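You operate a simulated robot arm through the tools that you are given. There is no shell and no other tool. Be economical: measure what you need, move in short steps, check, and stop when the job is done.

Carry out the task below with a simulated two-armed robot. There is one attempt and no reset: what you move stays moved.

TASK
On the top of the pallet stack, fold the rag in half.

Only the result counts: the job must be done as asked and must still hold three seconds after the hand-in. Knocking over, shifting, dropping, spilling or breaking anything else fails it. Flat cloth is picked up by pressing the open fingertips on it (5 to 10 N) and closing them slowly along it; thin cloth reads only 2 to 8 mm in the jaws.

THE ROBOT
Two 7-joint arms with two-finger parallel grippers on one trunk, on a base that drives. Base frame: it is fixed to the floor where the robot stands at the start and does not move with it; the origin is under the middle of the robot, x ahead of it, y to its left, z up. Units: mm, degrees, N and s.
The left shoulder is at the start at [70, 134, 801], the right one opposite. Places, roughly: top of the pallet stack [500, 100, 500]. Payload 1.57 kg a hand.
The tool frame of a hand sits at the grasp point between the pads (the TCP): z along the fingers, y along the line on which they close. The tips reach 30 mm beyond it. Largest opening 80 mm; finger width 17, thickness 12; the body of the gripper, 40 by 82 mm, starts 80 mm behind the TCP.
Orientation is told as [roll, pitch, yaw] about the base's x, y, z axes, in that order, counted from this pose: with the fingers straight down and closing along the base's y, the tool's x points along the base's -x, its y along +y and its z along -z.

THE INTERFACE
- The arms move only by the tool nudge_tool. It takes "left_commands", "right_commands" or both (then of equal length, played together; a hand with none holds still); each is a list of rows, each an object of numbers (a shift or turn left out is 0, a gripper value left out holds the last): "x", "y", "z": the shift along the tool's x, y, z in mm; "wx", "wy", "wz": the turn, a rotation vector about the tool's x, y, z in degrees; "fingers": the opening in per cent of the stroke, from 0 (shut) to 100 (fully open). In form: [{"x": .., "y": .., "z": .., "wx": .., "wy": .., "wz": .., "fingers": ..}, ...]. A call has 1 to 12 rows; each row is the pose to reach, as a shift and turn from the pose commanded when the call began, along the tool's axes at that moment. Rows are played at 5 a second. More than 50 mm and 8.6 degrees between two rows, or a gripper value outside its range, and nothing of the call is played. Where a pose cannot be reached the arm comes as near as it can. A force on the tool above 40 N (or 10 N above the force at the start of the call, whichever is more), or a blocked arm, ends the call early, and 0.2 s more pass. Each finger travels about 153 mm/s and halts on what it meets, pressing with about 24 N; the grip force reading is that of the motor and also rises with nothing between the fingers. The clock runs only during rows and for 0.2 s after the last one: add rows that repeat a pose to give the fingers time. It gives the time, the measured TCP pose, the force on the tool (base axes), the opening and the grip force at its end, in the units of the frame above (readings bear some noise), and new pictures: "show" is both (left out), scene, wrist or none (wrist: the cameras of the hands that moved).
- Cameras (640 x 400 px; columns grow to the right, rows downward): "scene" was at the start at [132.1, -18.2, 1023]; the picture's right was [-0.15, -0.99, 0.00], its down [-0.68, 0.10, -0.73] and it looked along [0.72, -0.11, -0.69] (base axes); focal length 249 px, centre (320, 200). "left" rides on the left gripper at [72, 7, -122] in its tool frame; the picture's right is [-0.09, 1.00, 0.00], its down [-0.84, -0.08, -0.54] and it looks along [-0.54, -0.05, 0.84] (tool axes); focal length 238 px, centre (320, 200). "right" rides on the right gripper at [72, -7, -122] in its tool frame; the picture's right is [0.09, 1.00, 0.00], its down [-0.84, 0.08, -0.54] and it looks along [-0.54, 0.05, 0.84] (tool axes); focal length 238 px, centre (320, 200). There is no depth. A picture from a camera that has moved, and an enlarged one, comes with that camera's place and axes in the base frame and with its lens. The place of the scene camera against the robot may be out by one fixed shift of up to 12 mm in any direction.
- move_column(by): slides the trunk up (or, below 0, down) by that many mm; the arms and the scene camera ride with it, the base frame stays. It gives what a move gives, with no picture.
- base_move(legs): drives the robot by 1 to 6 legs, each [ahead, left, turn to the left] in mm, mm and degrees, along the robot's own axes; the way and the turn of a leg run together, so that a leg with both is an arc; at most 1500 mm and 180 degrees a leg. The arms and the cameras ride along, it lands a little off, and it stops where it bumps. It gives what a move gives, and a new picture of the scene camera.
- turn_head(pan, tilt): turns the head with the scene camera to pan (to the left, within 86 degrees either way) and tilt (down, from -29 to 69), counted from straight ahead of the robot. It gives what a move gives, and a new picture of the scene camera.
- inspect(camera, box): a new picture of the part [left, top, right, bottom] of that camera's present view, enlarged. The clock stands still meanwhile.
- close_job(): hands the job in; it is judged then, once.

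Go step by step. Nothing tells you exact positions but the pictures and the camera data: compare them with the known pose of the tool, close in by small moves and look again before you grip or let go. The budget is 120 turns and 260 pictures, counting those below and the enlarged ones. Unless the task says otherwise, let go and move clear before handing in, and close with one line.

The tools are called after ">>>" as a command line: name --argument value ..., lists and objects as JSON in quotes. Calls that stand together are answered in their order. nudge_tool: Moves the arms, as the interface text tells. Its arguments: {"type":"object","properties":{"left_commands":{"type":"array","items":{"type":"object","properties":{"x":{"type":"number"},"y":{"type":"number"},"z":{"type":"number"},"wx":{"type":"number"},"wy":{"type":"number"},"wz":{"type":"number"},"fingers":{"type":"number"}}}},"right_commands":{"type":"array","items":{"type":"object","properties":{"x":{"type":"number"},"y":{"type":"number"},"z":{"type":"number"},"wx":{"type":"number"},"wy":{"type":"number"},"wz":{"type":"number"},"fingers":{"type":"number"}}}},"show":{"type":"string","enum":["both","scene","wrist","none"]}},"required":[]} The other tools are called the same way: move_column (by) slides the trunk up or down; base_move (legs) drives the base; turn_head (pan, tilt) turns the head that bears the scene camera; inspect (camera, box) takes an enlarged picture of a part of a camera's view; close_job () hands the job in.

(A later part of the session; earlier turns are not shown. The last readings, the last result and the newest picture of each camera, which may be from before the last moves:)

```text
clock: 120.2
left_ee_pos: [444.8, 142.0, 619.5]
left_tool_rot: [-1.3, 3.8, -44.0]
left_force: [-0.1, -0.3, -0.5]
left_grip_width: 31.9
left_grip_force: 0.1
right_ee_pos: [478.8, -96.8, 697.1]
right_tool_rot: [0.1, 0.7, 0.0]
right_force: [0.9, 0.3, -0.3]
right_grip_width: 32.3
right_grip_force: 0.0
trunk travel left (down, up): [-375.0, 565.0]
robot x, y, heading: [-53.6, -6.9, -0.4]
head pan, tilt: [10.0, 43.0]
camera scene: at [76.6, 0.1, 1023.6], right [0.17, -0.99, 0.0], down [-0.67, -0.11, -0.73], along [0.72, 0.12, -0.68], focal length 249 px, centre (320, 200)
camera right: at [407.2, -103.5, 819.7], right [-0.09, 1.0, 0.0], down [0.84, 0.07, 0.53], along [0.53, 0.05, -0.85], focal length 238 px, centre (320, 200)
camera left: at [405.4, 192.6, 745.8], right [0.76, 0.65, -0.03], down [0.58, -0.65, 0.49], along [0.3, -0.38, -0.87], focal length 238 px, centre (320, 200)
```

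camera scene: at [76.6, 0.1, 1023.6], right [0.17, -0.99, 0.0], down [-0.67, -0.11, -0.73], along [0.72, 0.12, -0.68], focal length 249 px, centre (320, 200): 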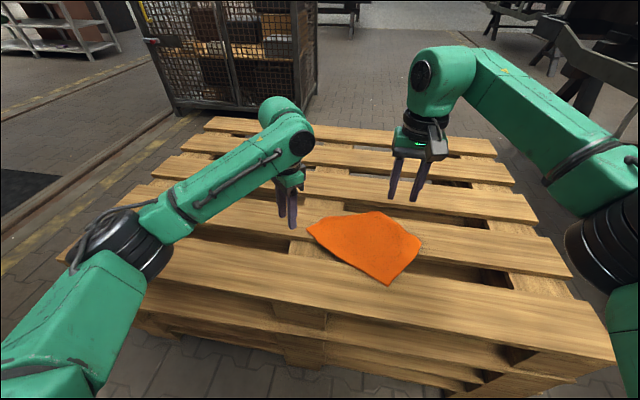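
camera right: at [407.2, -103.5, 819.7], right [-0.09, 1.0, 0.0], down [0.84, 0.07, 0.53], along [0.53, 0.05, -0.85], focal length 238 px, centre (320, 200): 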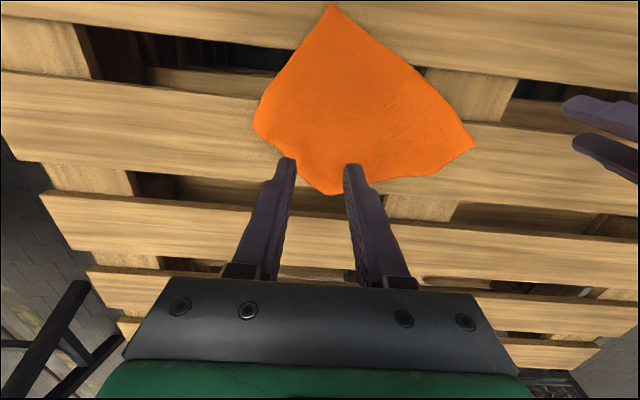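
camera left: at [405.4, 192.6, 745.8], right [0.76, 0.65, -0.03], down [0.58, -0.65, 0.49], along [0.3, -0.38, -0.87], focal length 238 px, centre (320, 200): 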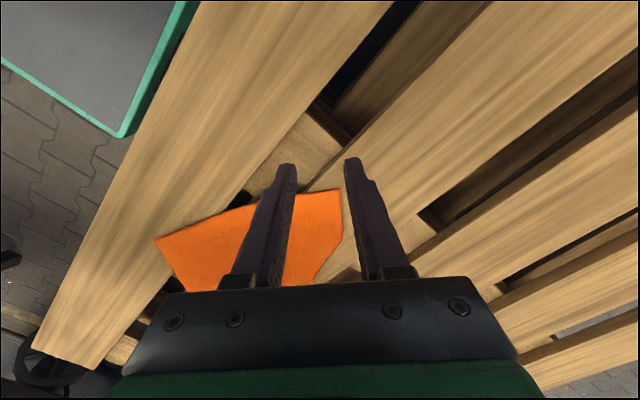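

Corners now: A≈(366,−92) and B≈(496,114), both well supported. I'll bring the right hand over A and the left over B, yawed to close along this edge.

>>> nudge_tool --left_commands '[{"x": -20, "y": -3, "wz": -3, "wy": -1}, {"x": -40, "y": -6, "wz": -6, "wy": -2}, {"x": -60, "y": -9, "wz": -9, "wy": -3}, {"x": -78, "y": -11, "wz": -12, "wy": -3.8, "wx": -1.3}, {"x": -78, "y": -11, "z": 20, "wz": -12, "wy": -3.8, "wx": -1.3}, {"x": -78, "y": -11, "z": 45, "wz": -12, "wy": -3.8, "wx": -1.3}, {"x": -78, "y": -11, "z": 67, "wz": -12, "wy": -3.8, "wx": -1.3}, {"x": -78, "y": -11, "z": 67, "wz": -12, "wy": -3.8, "wx": -1.3}]' --right_commands '[{"x": 22, "y": 6, "z": 20, "wz": 6}, {"x": 44, "y": 12, "z": 40, "wz": 12}, {"x": 66, "y": 18, "z": 60, "wz": 18}, {"x": 87, "y": 24, "z": 80, "wz": 24}, {"x": 87, "y": 24, "z": 100, "wz": 32}, {"x": 87, "y": 24, "z": 120, "wz": 32}, {"x": 87, "y": 24, "z": 145, "wz": 32}, {"x": 87, "y": 24, "z": 145, "wz": 32}]' --show "wrist"

```text
clock: 122.0
left_ee_pos: [489.2, 83.8, 546.0]
left_tool_rot: [0.4, 0.1, -32.0]
left_force: [-0.1, 0.0, -0.7]
left_grip_width: 32.0
left_grip_force: 0.0
right_ee_pos: [389.5, -72.3, 552.9]
right_tool_rot: [-0.3, 0.7, -32.2]
right_force: [0.5, -0.6, -0.6]
right_grip_width: 32.1
right_grip_force: 0.0
trunk travel left (down, up): [-375.0, 565.0]
robot x, y, heading: [-56.5, -10.7, -0.2]
head pan, tilt: [10.0, 43.0]
camera right: at [326.3, -40.7, 676.3], right [0.45, 0.89, 0.0], down [0.76, -0.38, 0.53], along [0.47, -0.24, -0.85], focal length 238 px, centre (320, 200)
camera left: at [430.8, 124.9, 669.0], right [0.61, 0.8, 0.01], down [0.67, -0.51, 0.54], along [0.43, -0.32, -0.84], focal length 238 px, centre (320, 200)
```

right: 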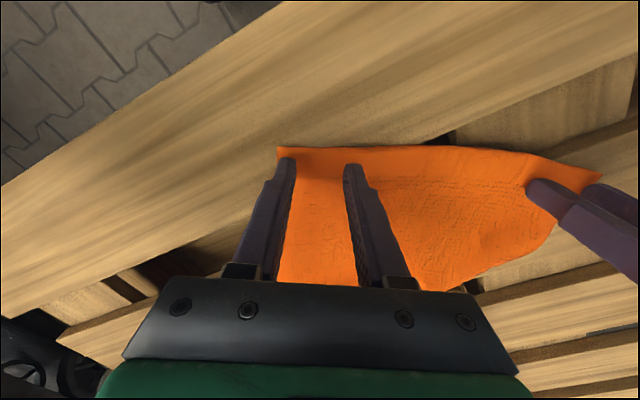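
left: 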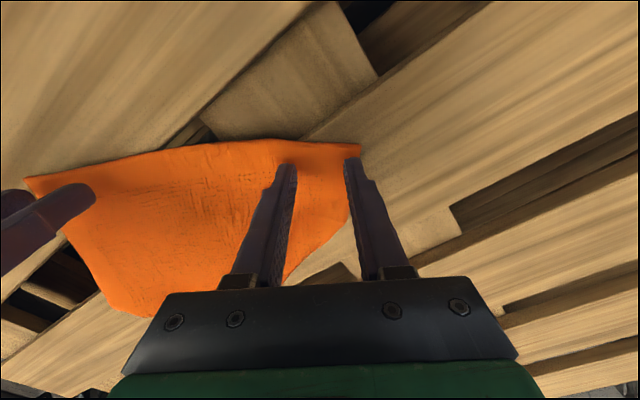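

>>> nudge_tool --left_commands '[{"x": -6, "y": -8}, {"x": -6, "y": -8, "z": 2}, {"x": -6, "y": -8, "z": 4}, {"x": -6, "y": -8, "z": 5.5}, {"x": -6, "y": -8, "z": 6.5}, {"x": -6, "y": -8, "z": 6.5}]' --right_commands '[{"x": -2, "y": 4, "z": 4}, {"x": -2, "y": 4, "z": 8}, {"x": -2, "y": 4, "z": 11}, {"x": -2, "y": 4, "z": 13}, {"x": -2, "y": 4, "z": 14}, {"x": -2, "y": 4, "z": 14}]' --show "wrist"

```text
clock: 123.3
left_ee_pos: [490.1, 73.5, 541.4]
left_tool_rot: [0.5, 0.0, -31.9]
left_force: [0.2, -1.2, 1.9]
left_grip_width: 31.9
left_grip_force: 0.0
right_ee_pos: [393.4, -71.2, 539.2]
right_tool_rot: [-0.1, 0.5, -32.2]
right_force: [3.7, -2.6, 12.9]
right_grip_width: 32.2
right_grip_force: 0.0
trunk travel left (down, up): [-375.0, 565.0]
robot x, y, heading: [-52.3, -4.7, -0.5]
head pan, tilt: [10.0, 43.0]
camera right: at [329.7, -38.2, 662.7], right [0.45, 0.89, 0.0], down [0.75, -0.38, 0.53], along [0.48, -0.24, -0.85], focal length 238 px, centre (320, 200)
camera left: at [431.3, 114.9, 664.4], right [0.61, 0.8, 0.01], down [0.67, -0.51, 0.54], along [0.43, -0.32, -0.84], focal length 238 px, centre (320, 200)
```

right: 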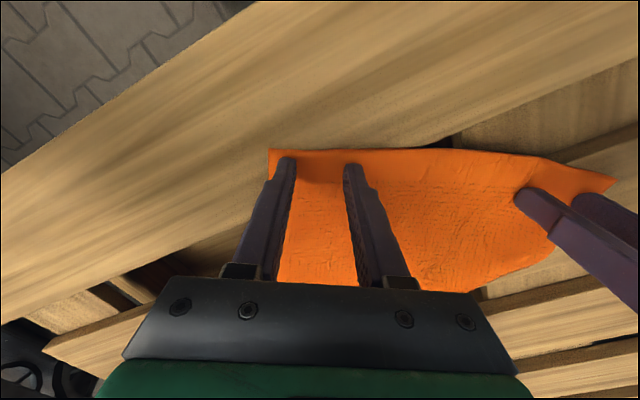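
left: 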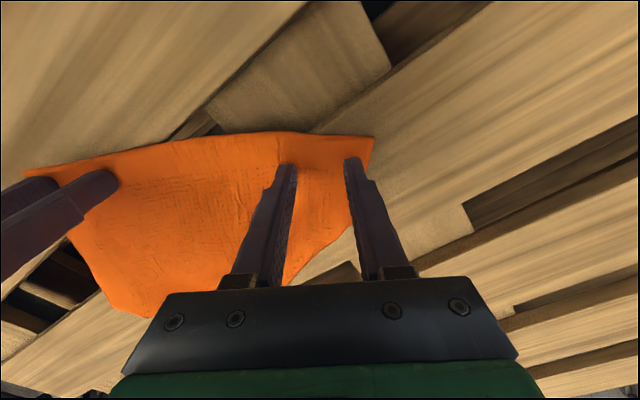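

Both hands are well placed. Pressing and closing slowly.

>>> nudge_tool --left_commands '[{"z": 1.5}, {"z": 2.2, "fingers": 38}, {"z": 2.2, "fingers": 35}, {"z": 2.2, "fingers": 32}, {"z": 2.2, "fingers": 29}, {"z": 2.2, "fingers": 26}, {"z": 2.2, "fingers": 23}, {"z": 2.2, "fingers": 20}, {"z": 2.2, "fingers": 17}, {"z": 2.2, "fingers": 14}, {"z": 2.2, "fingers": 11}, {"z": 2.2, "fingers": 8}]' --right_commands '[{"z": 0.4}, {"z": 0.4, "fingers": 38}, {"z": 0.4, "fingers": 35}, {"z": 0.4, "fingers": 32}, {"z": 0.4, "fingers": 29}, {"z": 0.4, "fingers": 26}, {"z": 0.4, "fingers": 23}, {"z": 0.4, "fingers": 20}, {"z": 0.4, "fingers": 17}, {"z": 0.4, "fingers": 14}, {"z": 0.4, "fingers": 11}, {"z": 0.4, "fingers": 8}]' --show "none"

>>> nudge_tool --left_commands '[{"fingers": 5}, {"fingers": 3}, {"fingers": 0}, {"fingers": 0}, {"fingers": 0}]' --right_commands '[{"fingers": 5}, {"fingers": 3}, {"fingers": 0}, {"fingers": 0}, {"fingers": 0}]' --show "wrist"

```text
clock: 126.0
left_ee_pos: [489.2, 73.6, 539.9]
left_tool_rot: [0.6, 0.1, -32.0]
left_force: [-1.0, -4.2, 10.3]
left_grip_width: 7.5
left_grip_force: 6.7
right_ee_pos: [391.6, -70.0, 540.3]
right_tool_rot: [0.0, 0.5, -32.1]
right_force: [2.2, 4.4, 15.9]
right_grip_width: 6.7
right_grip_force: 0.5
trunk travel left (down, up): [-375.0, 565.0]
robot x, y, heading: [-58.4, -6.6, -0.6]
head pan, tilt: [10.0, 43.0]
```

```text
clock: 127.2
left_ee_pos: [488.5, 72.8, 539.9]
left_tool_rot: [0.5, 0.0, -31.9]
left_force: [-2.2, -4.8, 8.8]
left_grip_width: 4.4
left_grip_force: 24.2
right_ee_pos: [391.2, -71.0, 539.4]
right_tool_rot: [-0.1, 0.5, -32.2]
right_force: [-0.4, 0.3, 17.5]
right_grip_width: 0.0
right_grip_force: 21.5
trunk travel left (down, up): [-375.0, 565.0]
robot x, y, heading: [-55.8, -9.9, -0.4]
head pan, tilt: [10.0, 43.0]
camera right: at [328.1, -38.3, 662.5], right [0.45, 0.89, 0.0], down [0.75, -0.38, 0.53], along [0.48, -0.24, -0.85], focal length 238 px, centre (320, 200)
camera left: at [429.8, 114.4, 662.9], right [0.61, 0.8, 0.01], down [0.67, -0.51, 0.54], along [0.44, -0.32, -0.84], focal length 238 px, centre (320, 200)
```

right: 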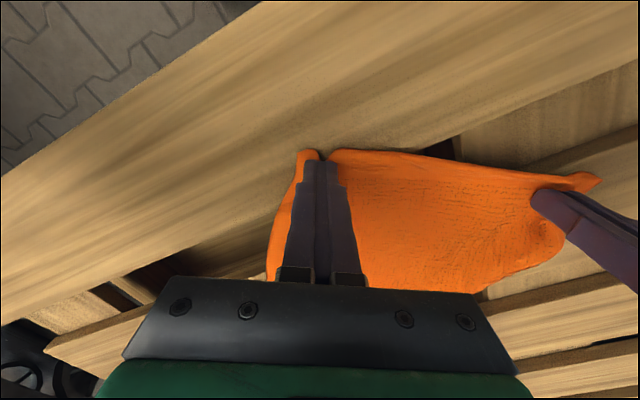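
left: 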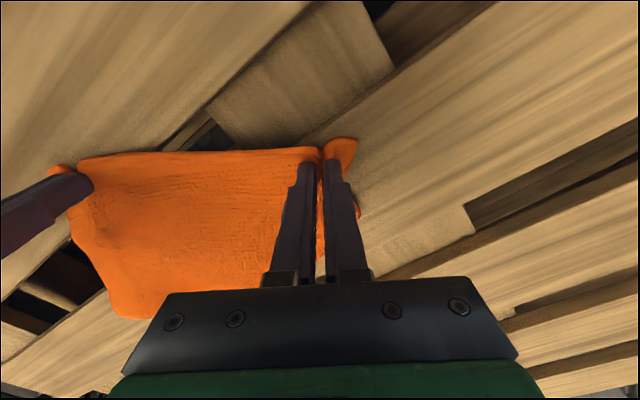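

Left holds (4.4 mm), but the right's ridge slipped out at the end. I'll reopen the right hand wider, press a little deeper in, and retry.

>>> nudge_tool --right_commands '[{"z": -8}, {"z": -8, "fingers": 45}, {"z": -8, "fingers": 45}, {"x": -4, "y": 3, "z": -8, "fingers": 45}, {"x": -4, "y": 3, "z": -2}, {"x": -4, "y": 3, "z": 0.5}, {"x": -4, "y": 3, "z": 1.5}, {"x": -4, "y": 3, "z": 1.5}]' --show "wrist"

>>> nudge_tool --right_commands '[{"fingers": 42}, {"fingers": 39}, {"fingers": 36}, {"fingers": 33}, {"fingers": 30}, {"fingers": 27}, {"fingers": 24}, {"fingers": 21}, {"fingers": 18}, {"fingers": 15}, {"fingers": 13}, {"fingers": 11}]' --show "none"

>>> nudge_tool --right_commands '[{"z": -0.5, "fingers": 9}, {"z": -1, "fingers": 7}, {"z": -1, "fingers": 5}, {"z": -1, "fingers": 3}, {"z": -1, "fingers": 0}, {"z": -1, "fingers": 0}]' --show "wrist"

```text
clock: 128.9
left_ee_pos: [490.3, 72.0, 540.1]
left_tool_rot: [0.6, 0.0, -32.1]
left_force: [2.9, -0.3, 12.4]
left_grip_width: 4.2
left_grip_force: 23.7
right_ee_pos: [396.4, -69.5, 540.9]
right_tool_rot: [-0.1, 0.5, -32.1]
right_force: [-0.2, -2.1, 13.6]
right_grip_width: 36.1
right_grip_force: 0.1
trunk travel left (down, up): [-375.0, 565.0]
robot x, y, heading: [-56.6, -13.7, -0.4]
head pan, tilt: [10.0, 43.0]
camera right: at [333.9, -37.7, 662.5], right [0.45, 0.89, 0.0], down [0.75, -0.38, 0.53], along [0.48, -0.24, -0.85], focal length 238 px, centre (320, 200)
```

right: 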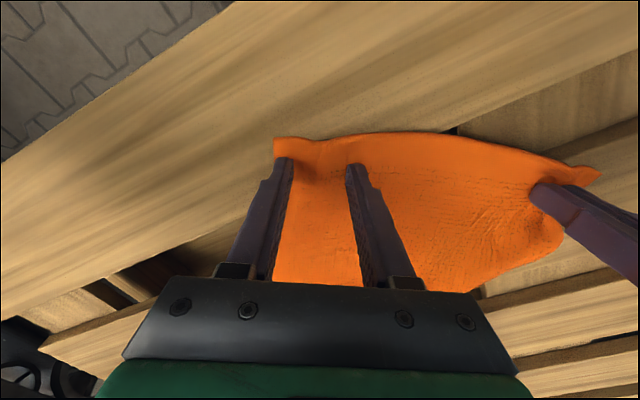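

```text
clock: 131.6
left_ee_pos: [489.8, 72.9, 540.9]
left_tool_rot: [0.6, -0.1, -32.0]
left_force: [-0.8, -4.8, 9.7]
left_grip_width: 4.5
left_grip_force: 24.3
right_ee_pos: [396.5, -69.8, 540.4]
right_tool_rot: [0.0, 0.6, -32.1]
right_force: [4.5, 5.3, 19.3]
right_grip_width: 10.8
right_grip_force: 1.1
trunk travel left (down, up): [-375.0, 565.0]
robot x, y, heading: [-52.2, -6.9, -0.4]
head pan, tilt: [10.0, 43.0]
```

```text
clock: 132.9
left_ee_pos: [488.9, 72.5, 540.2]
left_tool_rot: [0.5, 0.0, -32.0]
left_force: [-6.3, -7.9, 13.9]
left_grip_width: 4.4
left_grip_force: 24.0
right_ee_pos: [397.0, -69.6, 541.3]
right_tool_rot: [-0.1, 0.5, -32.2]
right_force: [5.2, 10.9, 10.1]
right_grip_width: 4.7
right_grip_force: 24.3
trunk travel left (down, up): [-375.0, 565.0]
robot x, y, heading: [-53.4, -6.2, -0.2]
head pan, tilt: [10.0, 43.0]
camera right: at [333.1, -37.5, 662.6], right [0.45, 0.89, 0.0], down [0.75, -0.38, 0.53], along [0.48, -0.24, -0.85], focal length 238 px, centre (320, 200)
```

right: 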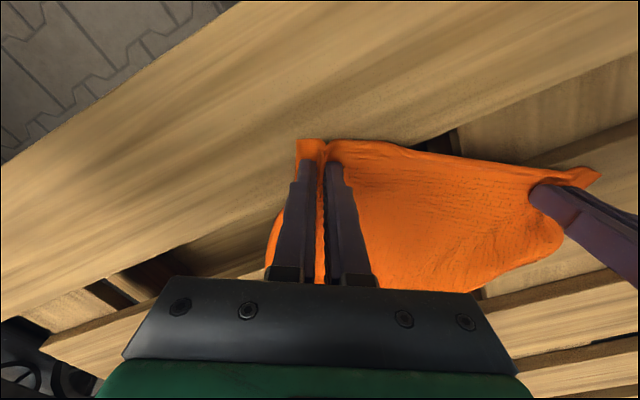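

Both corners are gripped. I'll lift so the rag hangs free, then turn the held edge parallel to y with the hands at yaw 0.

>>> move_column --by 220

>>> nudge_tool --left_commands '[{"x": 9, "y": -3, "wz": -6.5}, {"x": 18, "y": -6, "wz": -13}, {"x": 27, "y": -9, "wz": -19.5}, {"x": 36, "y": -12, "wz": -26}, {"x": 45, "y": -15, "wz": -32}, {"x": 45, "y": -15, "wz": -32}]' --right_commands '[{"x": -9, "y": 3, "wz": -6.5}, {"x": -18, "y": 6, "wz": -13}, {"x": -27, "y": 9, "wz": -19.5}, {"x": -36, "y": 12, "wz": -26}, {"x": -45, "y": 15, "wz": -32}, {"x": -45, "y": 15, "wz": -32}]' --show "both"

>>> inspect --camera "scene" --box '[270, 170, 430, 300]'

```text
clock: 135.3
left_ee_pos: [491.4, 72.9, 758.2]
left_tool_rot: [0.5, 0.3, -32.0]
left_force: [-6.1, -10.1, -0.8]
left_grip_width: 4.5
left_grip_force: 24.4
right_ee_pos: [398.1, -71.3, 758.8]
right_tool_rot: [-0.2, 0.7, -32.0]
right_force: [6.5, 9.8, -0.1]
right_grip_width: 4.5
right_grip_force: 24.4
trunk travel left (down, up): [-595.0, 345.0]
robot x, y, heading: [-57.1, -9.2, -0.2]
head pan, tilt: [10.0, 43.0]
```

```text
clock: 136.7
left_ee_pos: [444.7, 84.6, 758.5]
left_tool_rot: [0.5, -0.2, 0.1]
left_force: [1.4, -4.2, 0.4]
left_grip_width: 4.1
left_grip_force: 23.8
right_ee_pos: [444.8, -82.4, 756.9]
right_tool_rot: [0.1, 0.8, 0.1]
right_force: [0.1, 4.1, -0.4]
right_grip_width: 4.4
right_grip_force: 24.3
trunk travel left (down, up): [-595.0, 345.0]
robot x, y, heading: [-52.9, -9.2, -0.1]
head pan, tilt: [10.0, 43.0]
camera scene: at [77.4, -0.9, 1243.6], right [0.17, -0.99, 0.0], down [-0.67, -0.11, -0.73], along [0.72, 0.12, -0.68], focal length 249 px, centre (320, 200)
camera right: at [374.0, -88.5, 879.7], right [-0.09, 1.0, 0.0], down [0.84, 0.08, 0.53], along [0.53, 0.05, -0.85], focal length 238 px, centre (320, 200)
camera left: at [371.5, 89.3, 881.4], right [0.09, 1.0, 0.01], down [0.84, -0.08, 0.54], along [0.54, -0.04, -0.84], focal length 238 px, centre (320, 200)
```

scene: 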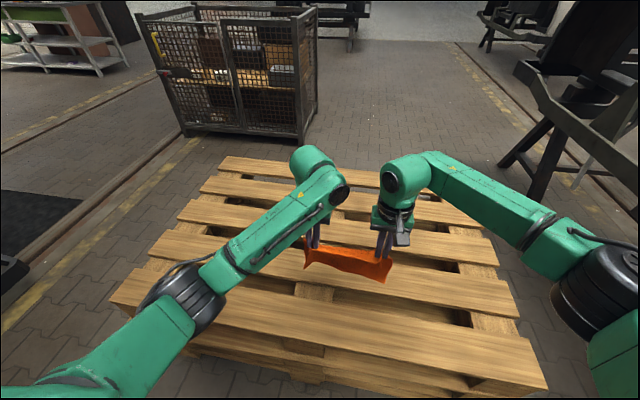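
right: 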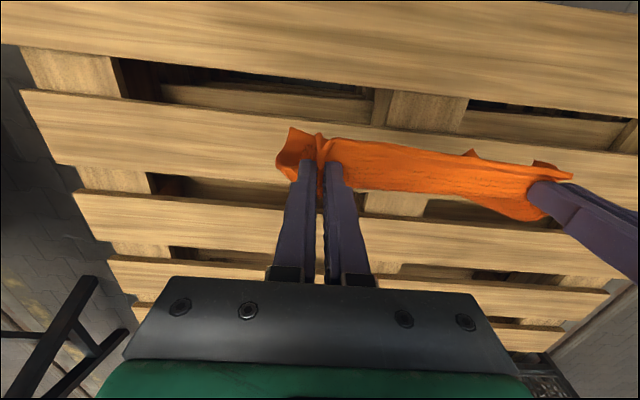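
left: 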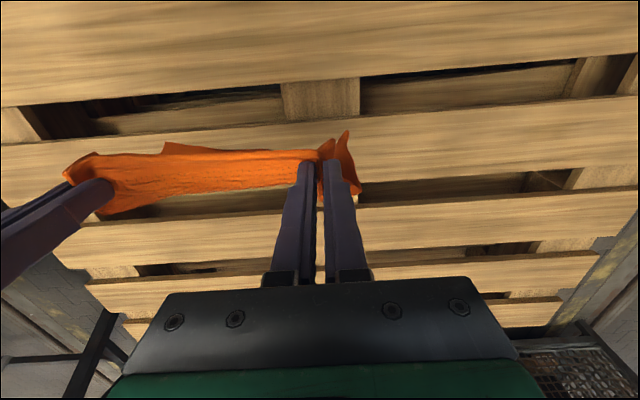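

```text
3.08 times, centred on (350, 235) of scene
camera zoom: at [77.4, -0.9, 1243.6], right [0.17, -0.99, 0.0], down [-0.67, -0.11, -0.73], along [0.72, 0.12, -0.68], focal length 767 px, centre (228, 92)
```

zoom: 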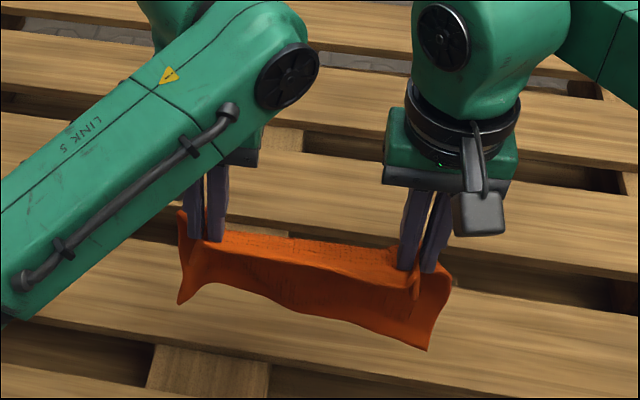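

The rag hangs open like a curtain, leaning slightly forward (+x). I'll fold it while laying it on board 2: touch down the bottom edge near x≈560, move the hands back and down about 100 mm, then bring them forward over it. First I position with arm headroom and lower to near touch.

>>> nudge_tool --left_commands '[{"x": -10, "z": -20}, {"x": -20, "z": -40}, {"x": -30, "z": -60}, {"x": -40, "z": -80}, {"x": -50, "z": -100}, {"x": -50, "z": -100}]' --right_commands '[{"x": -10, "z": -20}, {"x": -20, "z": -40}, {"x": -30, "z": -60}, {"x": -40, "z": -80}, {"x": -50, "z": -100}, {"x": -50, "z": -100}]' --show "none"

>>> base_move --legs '[[38, 0, 0]]'

>>> move_column --by -155

>>> turn_head --pan 0 --tilt 40

>>> inspect --camera "right" --box '[240, 80, 620, 280]'

```text
clock: 138.1
left_ee_pos: [492.9, 83.5, 860.0]
left_tool_rot: [0.5, 0.0, 0.0]
left_force: [0.0, -5.2, -0.5]
left_grip_width: 4.2
left_grip_force: 24.0
right_ee_pos: [496.8, -82.3, 857.2]
right_tool_rot: [0.1, 0.7, -0.1]
right_force: [-0.3, 4.9, -0.6]
right_grip_width: 4.3
right_grip_force: 23.7
trunk travel left (down, up): [-595.0, 345.0]
robot x, y, heading: [-54.4, -10.1, -0.4]
head pan, tilt: [10.0, 43.0]
```

```text
clock: 138.9
left_ee_pos: [529.7, 83.5, 859.4]
left_tool_rot: [0.6, -0.2, 0.0]
left_force: [0.0, -5.6, -0.6]
left_grip_width: 4.0
left_grip_force: 24.0
right_ee_pos: [533.3, -82.5, 857.8]
right_tool_rot: [0.1, 0.7, -0.1]
right_force: [-0.1, 5.2, -0.3]
right_grip_width: 4.4
right_grip_force: 24.0
trunk travel left (down, up): [-595.0, 345.0]
robot x, y, heading: [-13.4, -7.1, -0.4]
head pan, tilt: [10.0, 43.0]
camera scene: at [113.9, -0.9, 1243.8], right [0.17, -0.99, 0.0], down [-0.67, -0.11, -0.73], along [0.72, 0.12, -0.68], focal length 249 px, centre (320, 200)
```

scene: 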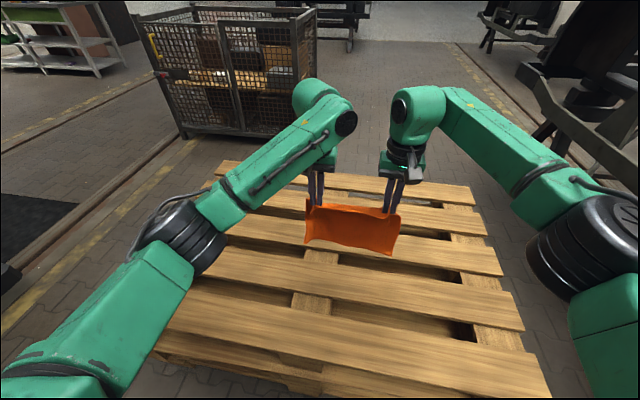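

```text
clock: 140.7
left_ee_pos: [529.5, 84.6, 704.6]
left_tool_rot: [0.5, -0.1, 0.0]
left_force: [-0.6, -4.8, -1.4]
left_grip_width: 4.2
left_grip_force: 24.0
right_ee_pos: [533.8, -82.1, 703.0]
right_tool_rot: [0.2, 0.7, -0.1]
right_force: [-0.1, 4.7, -0.2]
right_grip_width: 4.7
right_grip_force: 23.7
trunk travel left (down, up): [-440.0, 500.0]
robot x, y, heading: [-15.8, -9.8, -0.2]
head pan, tilt: [10.0, 43.0]
```

```text
clock: 141.5
left_ee_pos: [529.6, 84.0, 703.4]
left_tool_rot: [0.5, -0.1, -0.1]
left_force: [0.6, -4.3, 0.3]
left_grip_width: 4.3
left_grip_force: 24.1
right_ee_pos: [534.8, -82.3, 702.9]
right_tool_rot: [0.2, 0.7, -0.1]
right_force: [-1.0, 5.9, -1.0]
right_grip_width: 4.4
right_grip_force: 24.2
trunk travel left (down, up): [-440.0, 500.0]
robot x, y, heading: [-15.2, -8.5, -0.4]
head pan, tilt: [0.0, 40.0]
camera scene: at [118.3, -15.3, 1093.0], right [-0.01, -1.0, 0.0], down [-0.64, 0.0, -0.77], along [0.77, -0.01, -0.64], focal length 249 px, centre (320, 200)
```

scene: 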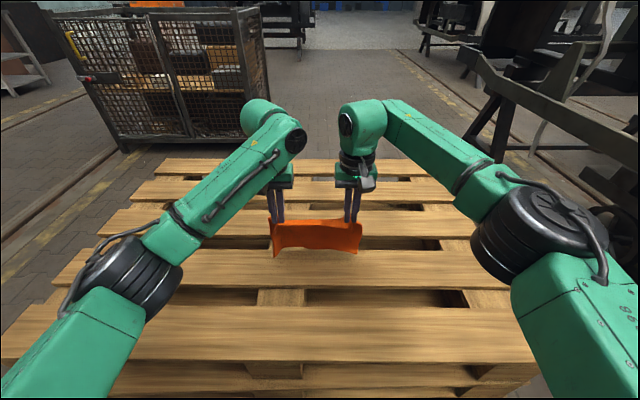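

```text
1.68 times, centred on (430, 180) of right
camera zoom: at [463.9, -89.2, 824.6], right [-0.09, 1.0, 0.0], down [0.84, 0.07, 0.53], along [0.53, 0.05, -0.85], focal length 401 px, centre (135, 234)
```

zoom: 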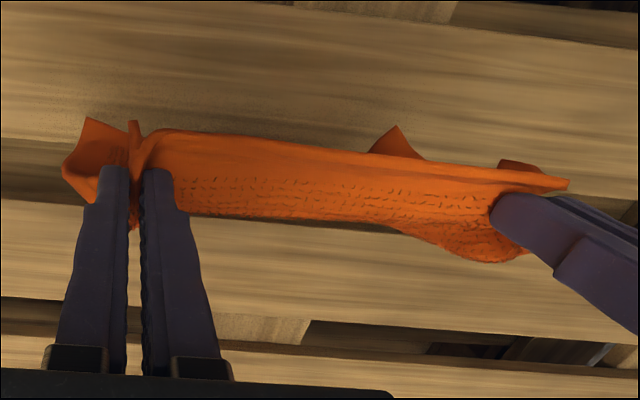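

The rag hangs in a C opening toward the robot, so its natural fold bulge is at +x. I'll use that: bottom edge down at x≈480, hands forward and down to lay the lower half, then back over it. Bring the hands back to x≈478 and lower to first touch.

>>> base_move --legs '[[13, 0, 0]]'

>>> nudge_tool --left_commands '[{"x": 13}, {"x": 26}, {"x": 39}, {"x": 52}, {"x": 65}, {"x": 65, "z": 12}, {"x": 65, "z": 25}, {"x": 65, "z": 35}]' --right_commands '[{"x": 14}, {"x": 28}, {"x": 42}, {"x": 56}, {"x": 69}, {"x": 69, "z": 12}, {"x": 69, "z": 25}, {"x": 69, "z": 35}]' --show "both"

>>> inspect --camera "scene" --box '[240, 190, 400, 300]'

```text
clock: 142.2
left_ee_pos: [543.0, 83.4, 703.9]
left_tool_rot: [0.6, 0.0, 0.1]
left_force: [0.8, -5.0, -0.4]
left_grip_width: 4.3
left_grip_force: 24.3
right_ee_pos: [547.2, -83.3, 702.9]
right_tool_rot: [0.2, 0.7, -0.2]
right_force: [-0.3, 4.7, 0.5]
right_grip_width: 4.2
right_grip_force: 23.9
trunk travel left (down, up): [-440.0, 500.0]
robot x, y, heading: [-3.8, -9.3, -0.3]
head pan, tilt: [0.0, 40.0]
camera scene: at [131.6, -15.4, 1093.0], right [-0.01, -1.0, 0.0], down [-0.64, 0.0, -0.77], along [0.77, -0.01, -0.64], focal length 249 px, centre (320, 200)
```

scene: 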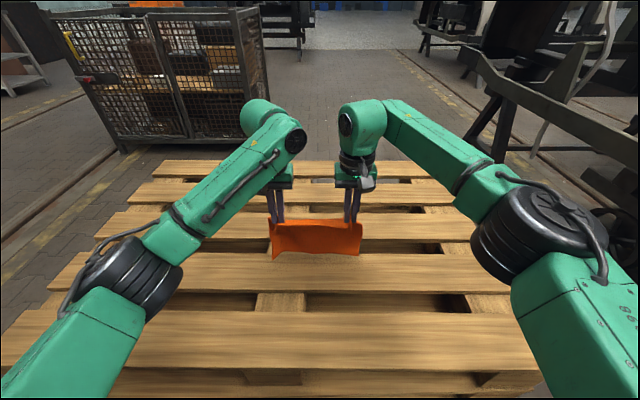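

```text
clock: 144.0
left_ee_pos: [478.7, 84.6, 669.8]
left_tool_rot: [0.4, -0.1, 0.0]
left_force: [0.3, -5.5, 0.0]
left_grip_width: 3.9
left_grip_force: 23.4
right_ee_pos: [478.1, -82.4, 666.5]
right_tool_rot: [0.2, 0.8, 0.0]
right_force: [-0.4, 5.2, 0.1]
right_grip_width: 4.2
right_grip_force: 24.4
trunk travel left (down, up): [-440.0, 500.0]
robot x, y, heading: [-6.0, -6.7, -0.3]
head pan, tilt: [0.0, 40.0]
camera scene: at [131.5, -15.4, 1093.0], right [-0.01, -1.0, 0.0], down [-0.64, 0.0, -0.77], along [0.77, -0.01, -0.64], focal length 249 px, centre (320, 200)
camera right: at [407.1, -88.9, 790.5], right [-0.09, 1.0, 0.0], down [0.84, 0.07, 0.53], along [0.53, 0.05, -0.85], focal length 238 px, centre (320, 200)
camera left: at [405.6, 89.6, 792.0], right [0.09, 1.0, 0.01], down [0.84, -0.08, 0.54], along [0.54, -0.04, -0.84], focal length 238 px, centre (320, 200)
```

scene: 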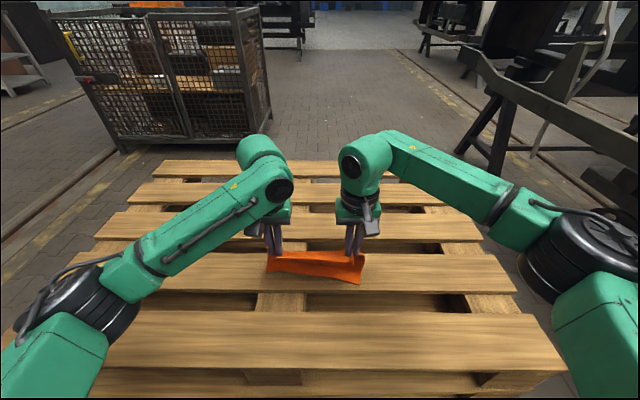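
right: 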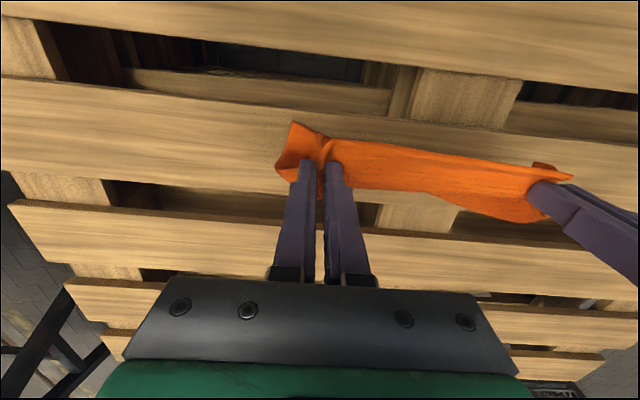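
left: 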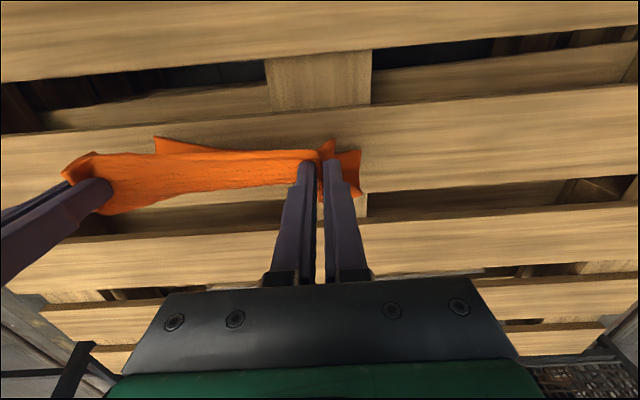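

```text
3.64 times, centred on (320, 245) of scene
camera zoom: at [131.5, -15.4, 1093.0], right [-0.01, -1.0, 0.0], down [-0.64, 0.0, -0.77], along [0.77, -0.01, -0.64], focal length 906 px, centre (320, 36)
```

zoom: 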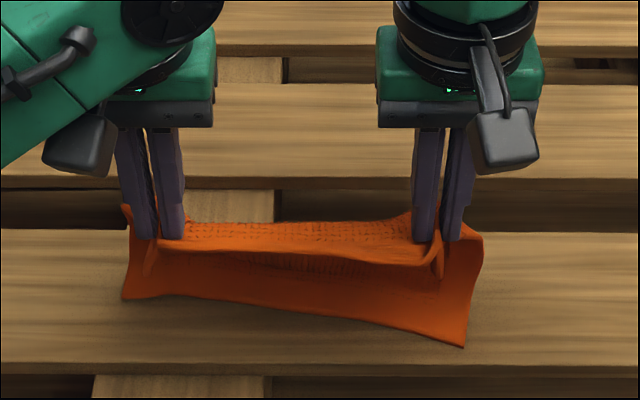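

The bottom edge is just touching, the right end nearer (x≈488) than the left (~510). Now I lay the lower half: hands forward 80 mm and down 60 mm.

>>> nudge_tool --left_commands '[{"z": 12}, {"x": -8, "z": 24}, {"x": -20, "z": 34}, {"x": -33, "z": 41}, {"x": -46, "z": 48}, {"x": -60, "z": 54}, {"x": -72, "z": 60}, {"x": -80, "z": 64}]' --right_commands '[{"z": 10}, {"x": -8, "z": 22}, {"x": -20, "z": 32}, {"x": -33, "z": 39}, {"x": -46, "z": 46}, {"x": -60, "z": 52}, {"x": -72, "z": 58}, {"x": -80, "z": 62}]' --show "both"

>>> inspect --camera "scene" --box '[240, 190, 400, 300]'

```text
clock: 145.8
left_ee_pos: [559.9, 84.7, 605.1]
left_tool_rot: [0.5, -0.2, 0.0]
left_force: [1.0, -5.5, 0.0]
left_grip_width: 4.3
left_grip_force: 23.8
right_ee_pos: [558.4, -83.0, 604.9]
right_tool_rot: [0.2, 0.7, -0.2]
right_force: [0.0, 5.1, -0.5]
right_grip_width: 4.5
right_grip_force: 23.9
trunk travel left (down, up): [-440.0, 500.0]
robot x, y, heading: [-6.5, -11.3, -0.4]
head pan, tilt: [0.0, 40.0]
camera scene: at [131.5, -15.4, 1093.0], right [-0.01, -1.0, 0.0], down [-0.64, 0.0, -0.77], along [0.77, -0.01, -0.64], focal length 249 px, centre (320, 200)
camera right: at [487.1, -88.9, 727.1], right [-0.09, 1.0, 0.0], down [0.84, 0.07, 0.53], along [0.53, 0.05, -0.85], focal length 238 px, centre (320, 200)
camera left: at [485.4, 89.5, 727.1], right [0.09, 1.0, 0.01], down [0.84, -0.08, 0.54], along [0.54, -0.04, -0.84], focal length 238 px, centre (320, 200)
```

scene: 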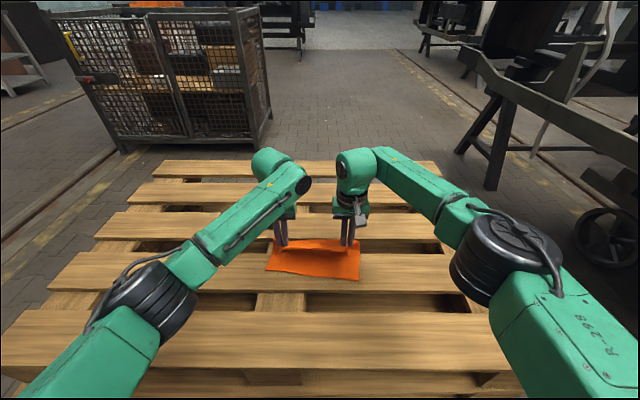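
right: 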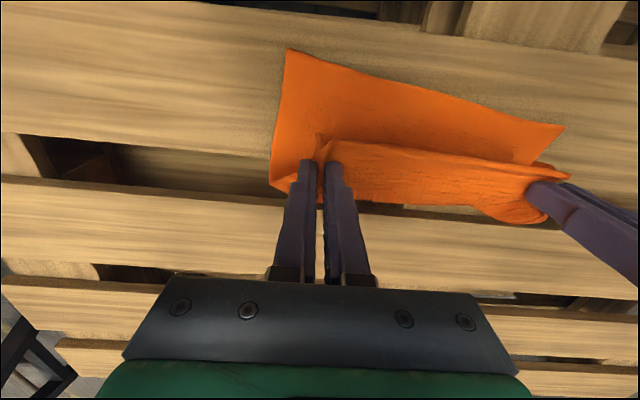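
left: 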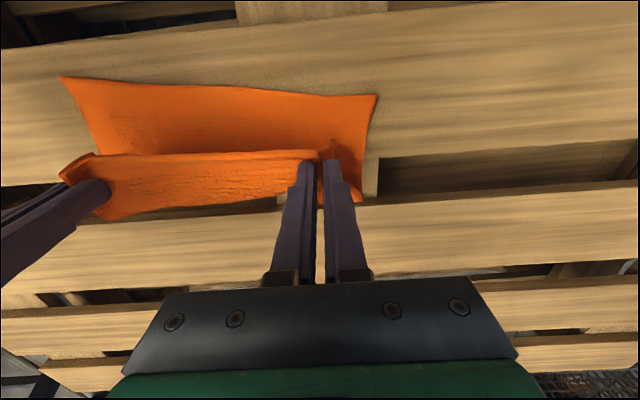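

```text
3.64 times, centred on (320, 245) of scene
camera zoom: at [131.5, -15.4, 1093.0], right [-0.01, -1.0, 0.0], down [-0.64, 0.0, -0.77], along [0.77, -0.01, -0.64], focal length 906 px, centre (320, 36)
```

zoom: 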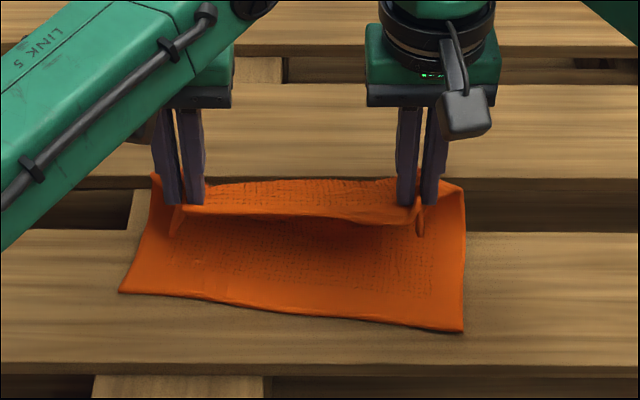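

The lower half is laid neatly, with its edge from (488,−115) to (525,138), a skew of about 8°. I'll now bring the hands back and down so the held edge lands on top of that edge, yawing 8° to match.

>>> nudge_tool --left_commands '[{"x": 4, "y": 1, "z": 5, "wz": 1.2}, {"x": 8, "y": 2, "z": 12, "wz": 2.4}, {"x": 12, "y": 2, "z": 20, "wz": 3.6}, {"x": 16, "y": 3, "z": 28, "wz": 4.8}, {"x": 20, "y": 4, "z": 36, "wz": 6}, {"x": 24, "y": 5, "z": 43, "wz": 7.2}, {"x": 28, "y": 6, "z": 49, "wz": 8.3}, {"x": 28, "y": 6, "z": 49, "wz": 8.3}]' --right_commands '[{"x": 7, "y": 1, "z": 5, "wz": 1.2}, {"x": 15, "y": 2, "z": 12, "wz": 2.4}, {"x": 23, "y": 3, "z": 20, "wz": 3.6}, {"x": 31, "y": 4, "z": 28, "wz": 4.8}, {"x": 39, "y": 5, "z": 36, "wz": 6}, {"x": 46, "y": 6, "z": 43, "wz": 7.2}, {"x": 52, "y": 7, "z": 49, "wz": 8.3}, {"x": 52, "y": 7, "z": 49, "wz": 8.3}]' --show "both"

>>> inspect --camera "scene" --box '[240, 190, 400, 300]'

```text
clock: 147.6
left_ee_pos: [530.9, 90.5, 557.1]
left_tool_rot: [0.5, -0.1, -8.3]
left_force: [-0.7, -7.6, 0.3]
left_grip_width: 4.3
left_grip_force: 23.8
right_ee_pos: [504.3, -74.7, 556.1]
right_tool_rot: [0.2, 0.7, -8.4]
right_force: [0.8, 6.5, -0.1]
right_grip_width: 4.3
right_grip_force: 24.8
trunk travel left (down, up): [-440.0, 500.0]
robot x, y, heading: [-4.5, -12.0, -0.1]
head pan, tilt: [0.0, 40.0]
camera scene: at [131.3, -15.4, 1093.0], right [-0.01, -1.0, 0.0], down [-0.64, 0.0, -0.77], along [0.77, -0.01, -0.64], focal length 249 px, centre (320, 200)
camera right: at [433.7, -71.1, 679.5], right [0.05, 1.0, 0.0], down [0.85, -0.05, 0.53], along [0.53, -0.03, -0.85], focal length 238 px, centre (320, 200)
camera left: at [459.1, 106.4, 678.9], right [0.24, 0.97, 0.01], down [0.82, -0.2, 0.54], along [0.53, -0.12, -0.84], focal length 238 px, centre (320, 200)
```

scene: 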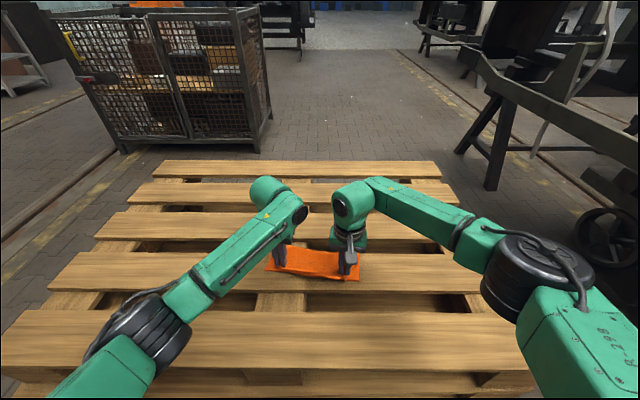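
right: 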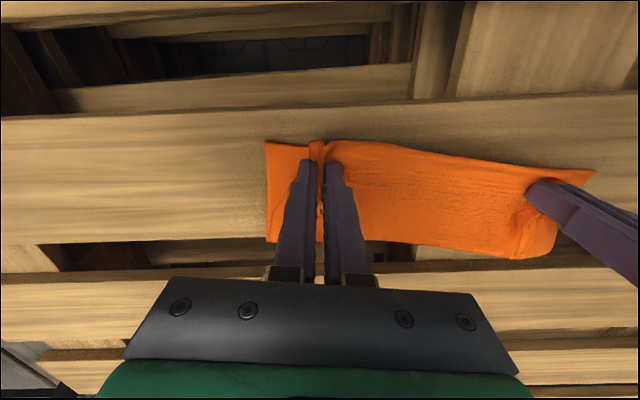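
left: 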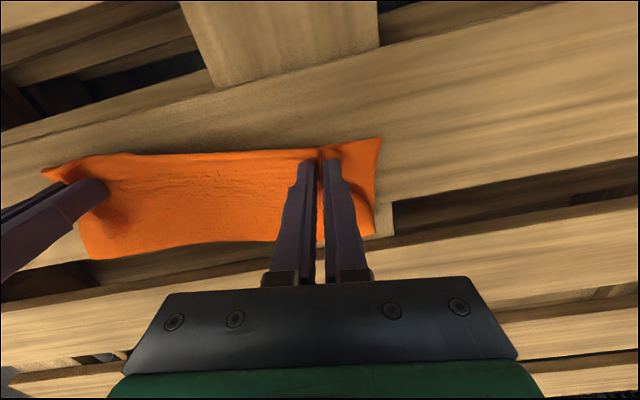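

```text
3.64 times, centred on (320, 245) of scene
camera zoom: at [131.3, -15.4, 1093.0], right [-0.01, -1.0, 0.0], down [-0.64, 0.0, -0.77], along [0.77, -0.01, -0.64], focal length 906 px, centre (320, 36)
```

zoom: 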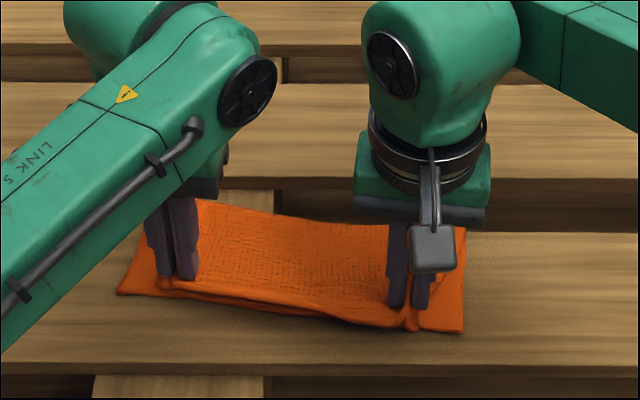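

The held edge sits almost exactly over the lower one. I'll lower to light contact, open slowly so the fingers spread the bunched cloth, and rise straight up.

>>> nudge_tool --left_commands '[{"z": 5}, {"z": 10}, {"z": 10, "fingers": 8}, {"z": 10, "fingers": 14}, {"z": 10, "fingers": 20}, {"z": 10, "fingers": 28}, {"z": 10, "fingers": 36}, {"z": 10, "fingers": 42}, {"z": 0, "fingers": 42}, {"z": -25}, {"z": -55}, {"z": -85}]' --right_commands '[{"z": 5}, {"z": 10}, {"z": 10, "fingers": 8}, {"z": 10, "fingers": 14}, {"z": 10, "fingers": 20}, {"z": 10, "fingers": 28}, {"z": 10, "fingers": 36}, {"z": 10, "fingers": 42}, {"z": 0, "fingers": 42}, {"z": -25}, {"z": -55}, {"z": -85}]' --show "both"

>>> inspect --camera "right" --box '[220, 80, 600, 280]'

>>> inspect --camera "left" --box '[40, 80, 420, 280]'

```text
clock: 150.2
left_ee_pos: [530.7, 90.4, 642.2]
left_tool_rot: [0.4, -0.1, -8.3]
left_force: [0.0, -0.2, 0.4]
left_grip_width: 33.7
left_grip_force: 0.0
right_ee_pos: [505.5, -75.7, 641.8]
right_tool_rot: [0.1, 0.8, -8.4]
right_force: [0.5, 0.5, -0.3]
right_grip_width: 33.5
right_grip_force: 0.0
trunk travel left (down, up): [-440.0, 500.0]
robot x, y, heading: [-5.7, -5.7, -0.3]
head pan, tilt: [0.0, 40.0]
camera scene: at [130.6, -15.1, 1093.0], right [-0.01, -1.0, 0.0], down [-0.64, 0.0, -0.77], along [0.77, -0.01, -0.64], focal length 249 px, centre (320, 200)
camera right: at [433.3, -71.9, 764.1], right [0.05, 1.0, 0.0], down [0.85, -0.05, 0.53], along [0.53, -0.03, -0.85], focal length 238 px, centre (320, 200)
camera left: at [459.3, 105.4, 763.0], right [0.23, 0.97, 0.01], down [0.82, -0.2, 0.54], along [0.53, -0.12, -0.84], focal length 238 px, centre (320, 200)
```

scene: 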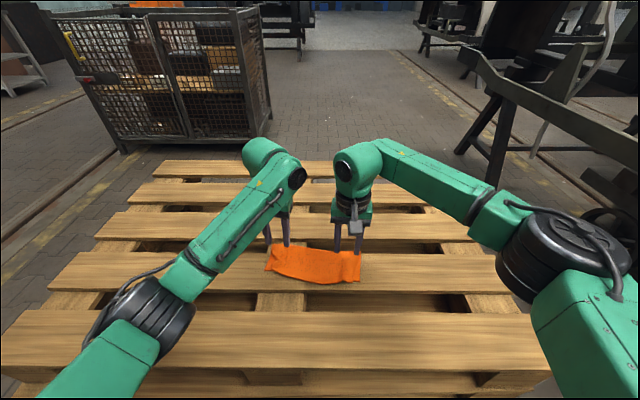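
right: 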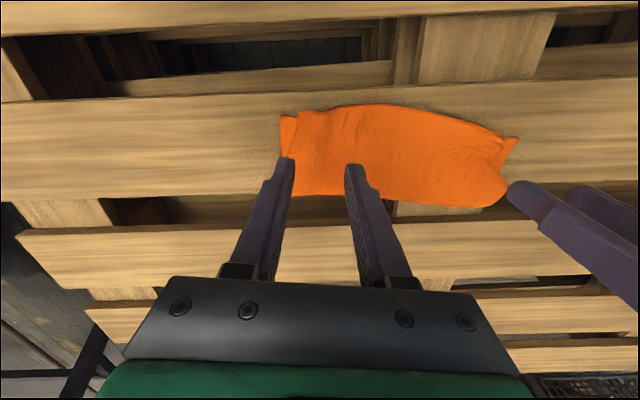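
left: 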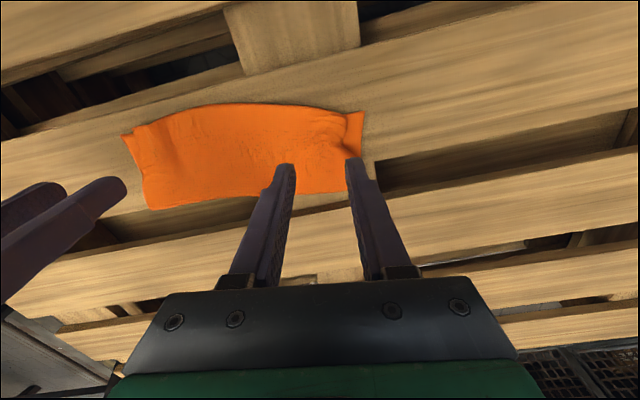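

```text
1.68 times, centred on (410, 180) of right
camera zoom: at [433.3, -71.9, 764.1], right [0.05, 1.0, 0.0], down [0.85, -0.05, 0.53], along [0.53, -0.03, -0.85], focal length 401 px, centre (168, 234)
```

zoom: 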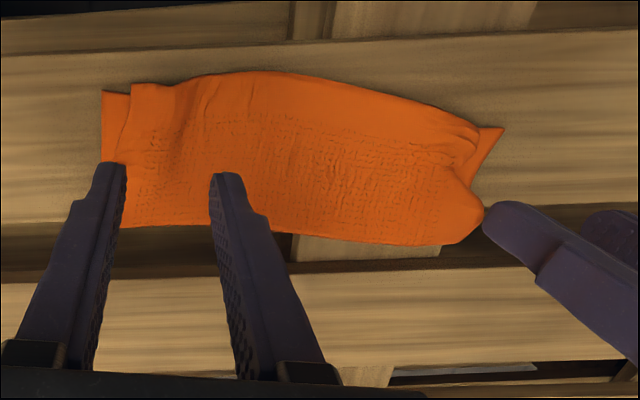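

```text
1.68 times, centred on (230, 180) of left
camera zoom: at [459.3, 105.4, 763.0], right [0.23, 0.97, 0.01], down [0.82, -0.2, 0.54], along [0.53, -0.12, -0.84], focal length 401 px, centre (472, 234)
```

zoom: 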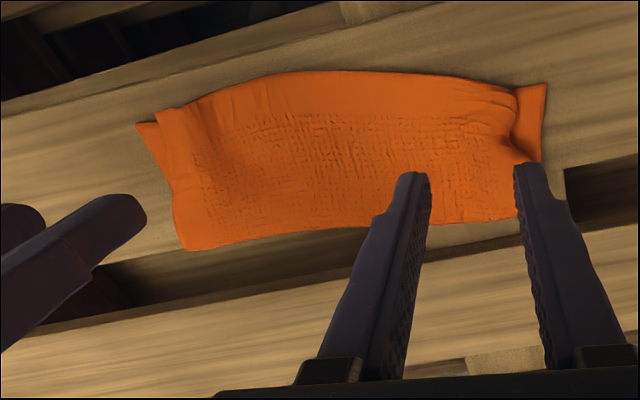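

The rag is folded in half, with its edges and corners nearly coinciding. I'll retreat both hands and take one close look at the settled result.

>>> nudge_tool --left_commands '[{"y": 15, "z": -30}, {"y": 40, "z": -60}, {"y": 65, "z": -80}, {"y": 90, "z": -90}, {"y": 90, "z": -90}, {"y": 90, "z": -90}]' --right_commands '[{"y": -15, "z": -30}, {"y": -40, "z": -60}, {"y": -65, "z": -80}, {"y": -90, "z": -90}, {"y": -90, "z": -90}, {"y": -90, "z": -90}]' --show "none"

>>> inspect --camera "scene" --box '[250, 220, 380, 300]'

>>> inspect --camera "left" --box '[40, 40, 320, 220]'

```text
clock: 151.6
left_ee_pos: [544.3, 180.2, 731.2]
left_tool_rot: [0.6, -0.2, -8.3]
left_force: [-0.1, 0.1, -0.2]
left_grip_width: 33.4
left_grip_force: 0.0
right_ee_pos: [492.3, -165.0, 734.1]
right_tool_rot: [0.0, 0.7, -8.4]
right_force: [0.3, -0.3, 0.8]
right_grip_width: 33.5
right_grip_force: 0.0
trunk travel left (down, up): [-440.0, 500.0]
robot x, y, heading: [-2.6, -9.7, -0.3]
head pan, tilt: [0.0, 40.0]
```

```text
4.92 times, centred on (315, 260) of scene
camera zoom: at [131.2, -15.5, 1093.0], right [-0.01, -1.0, 0.0], down [-0.64, 0.0, -0.77], along [0.77, -0.01, -0.64], focal length 1227 px, centre (345, -95)
```

zoom: 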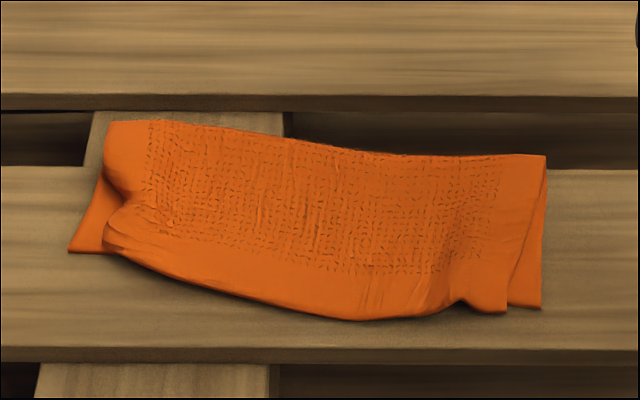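

```text
2.22 times, centred on (180, 130) of left
camera zoom: at [472.5, 195.1, 853.9], right [0.23, 0.97, 0.01], down [0.82, -0.2, 0.54], along [0.53, -0.12, -0.84], focal length 530 px, centre (631, 356)
```

zoom: 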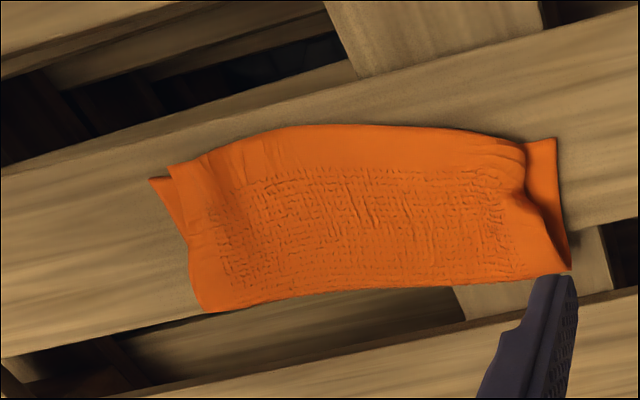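

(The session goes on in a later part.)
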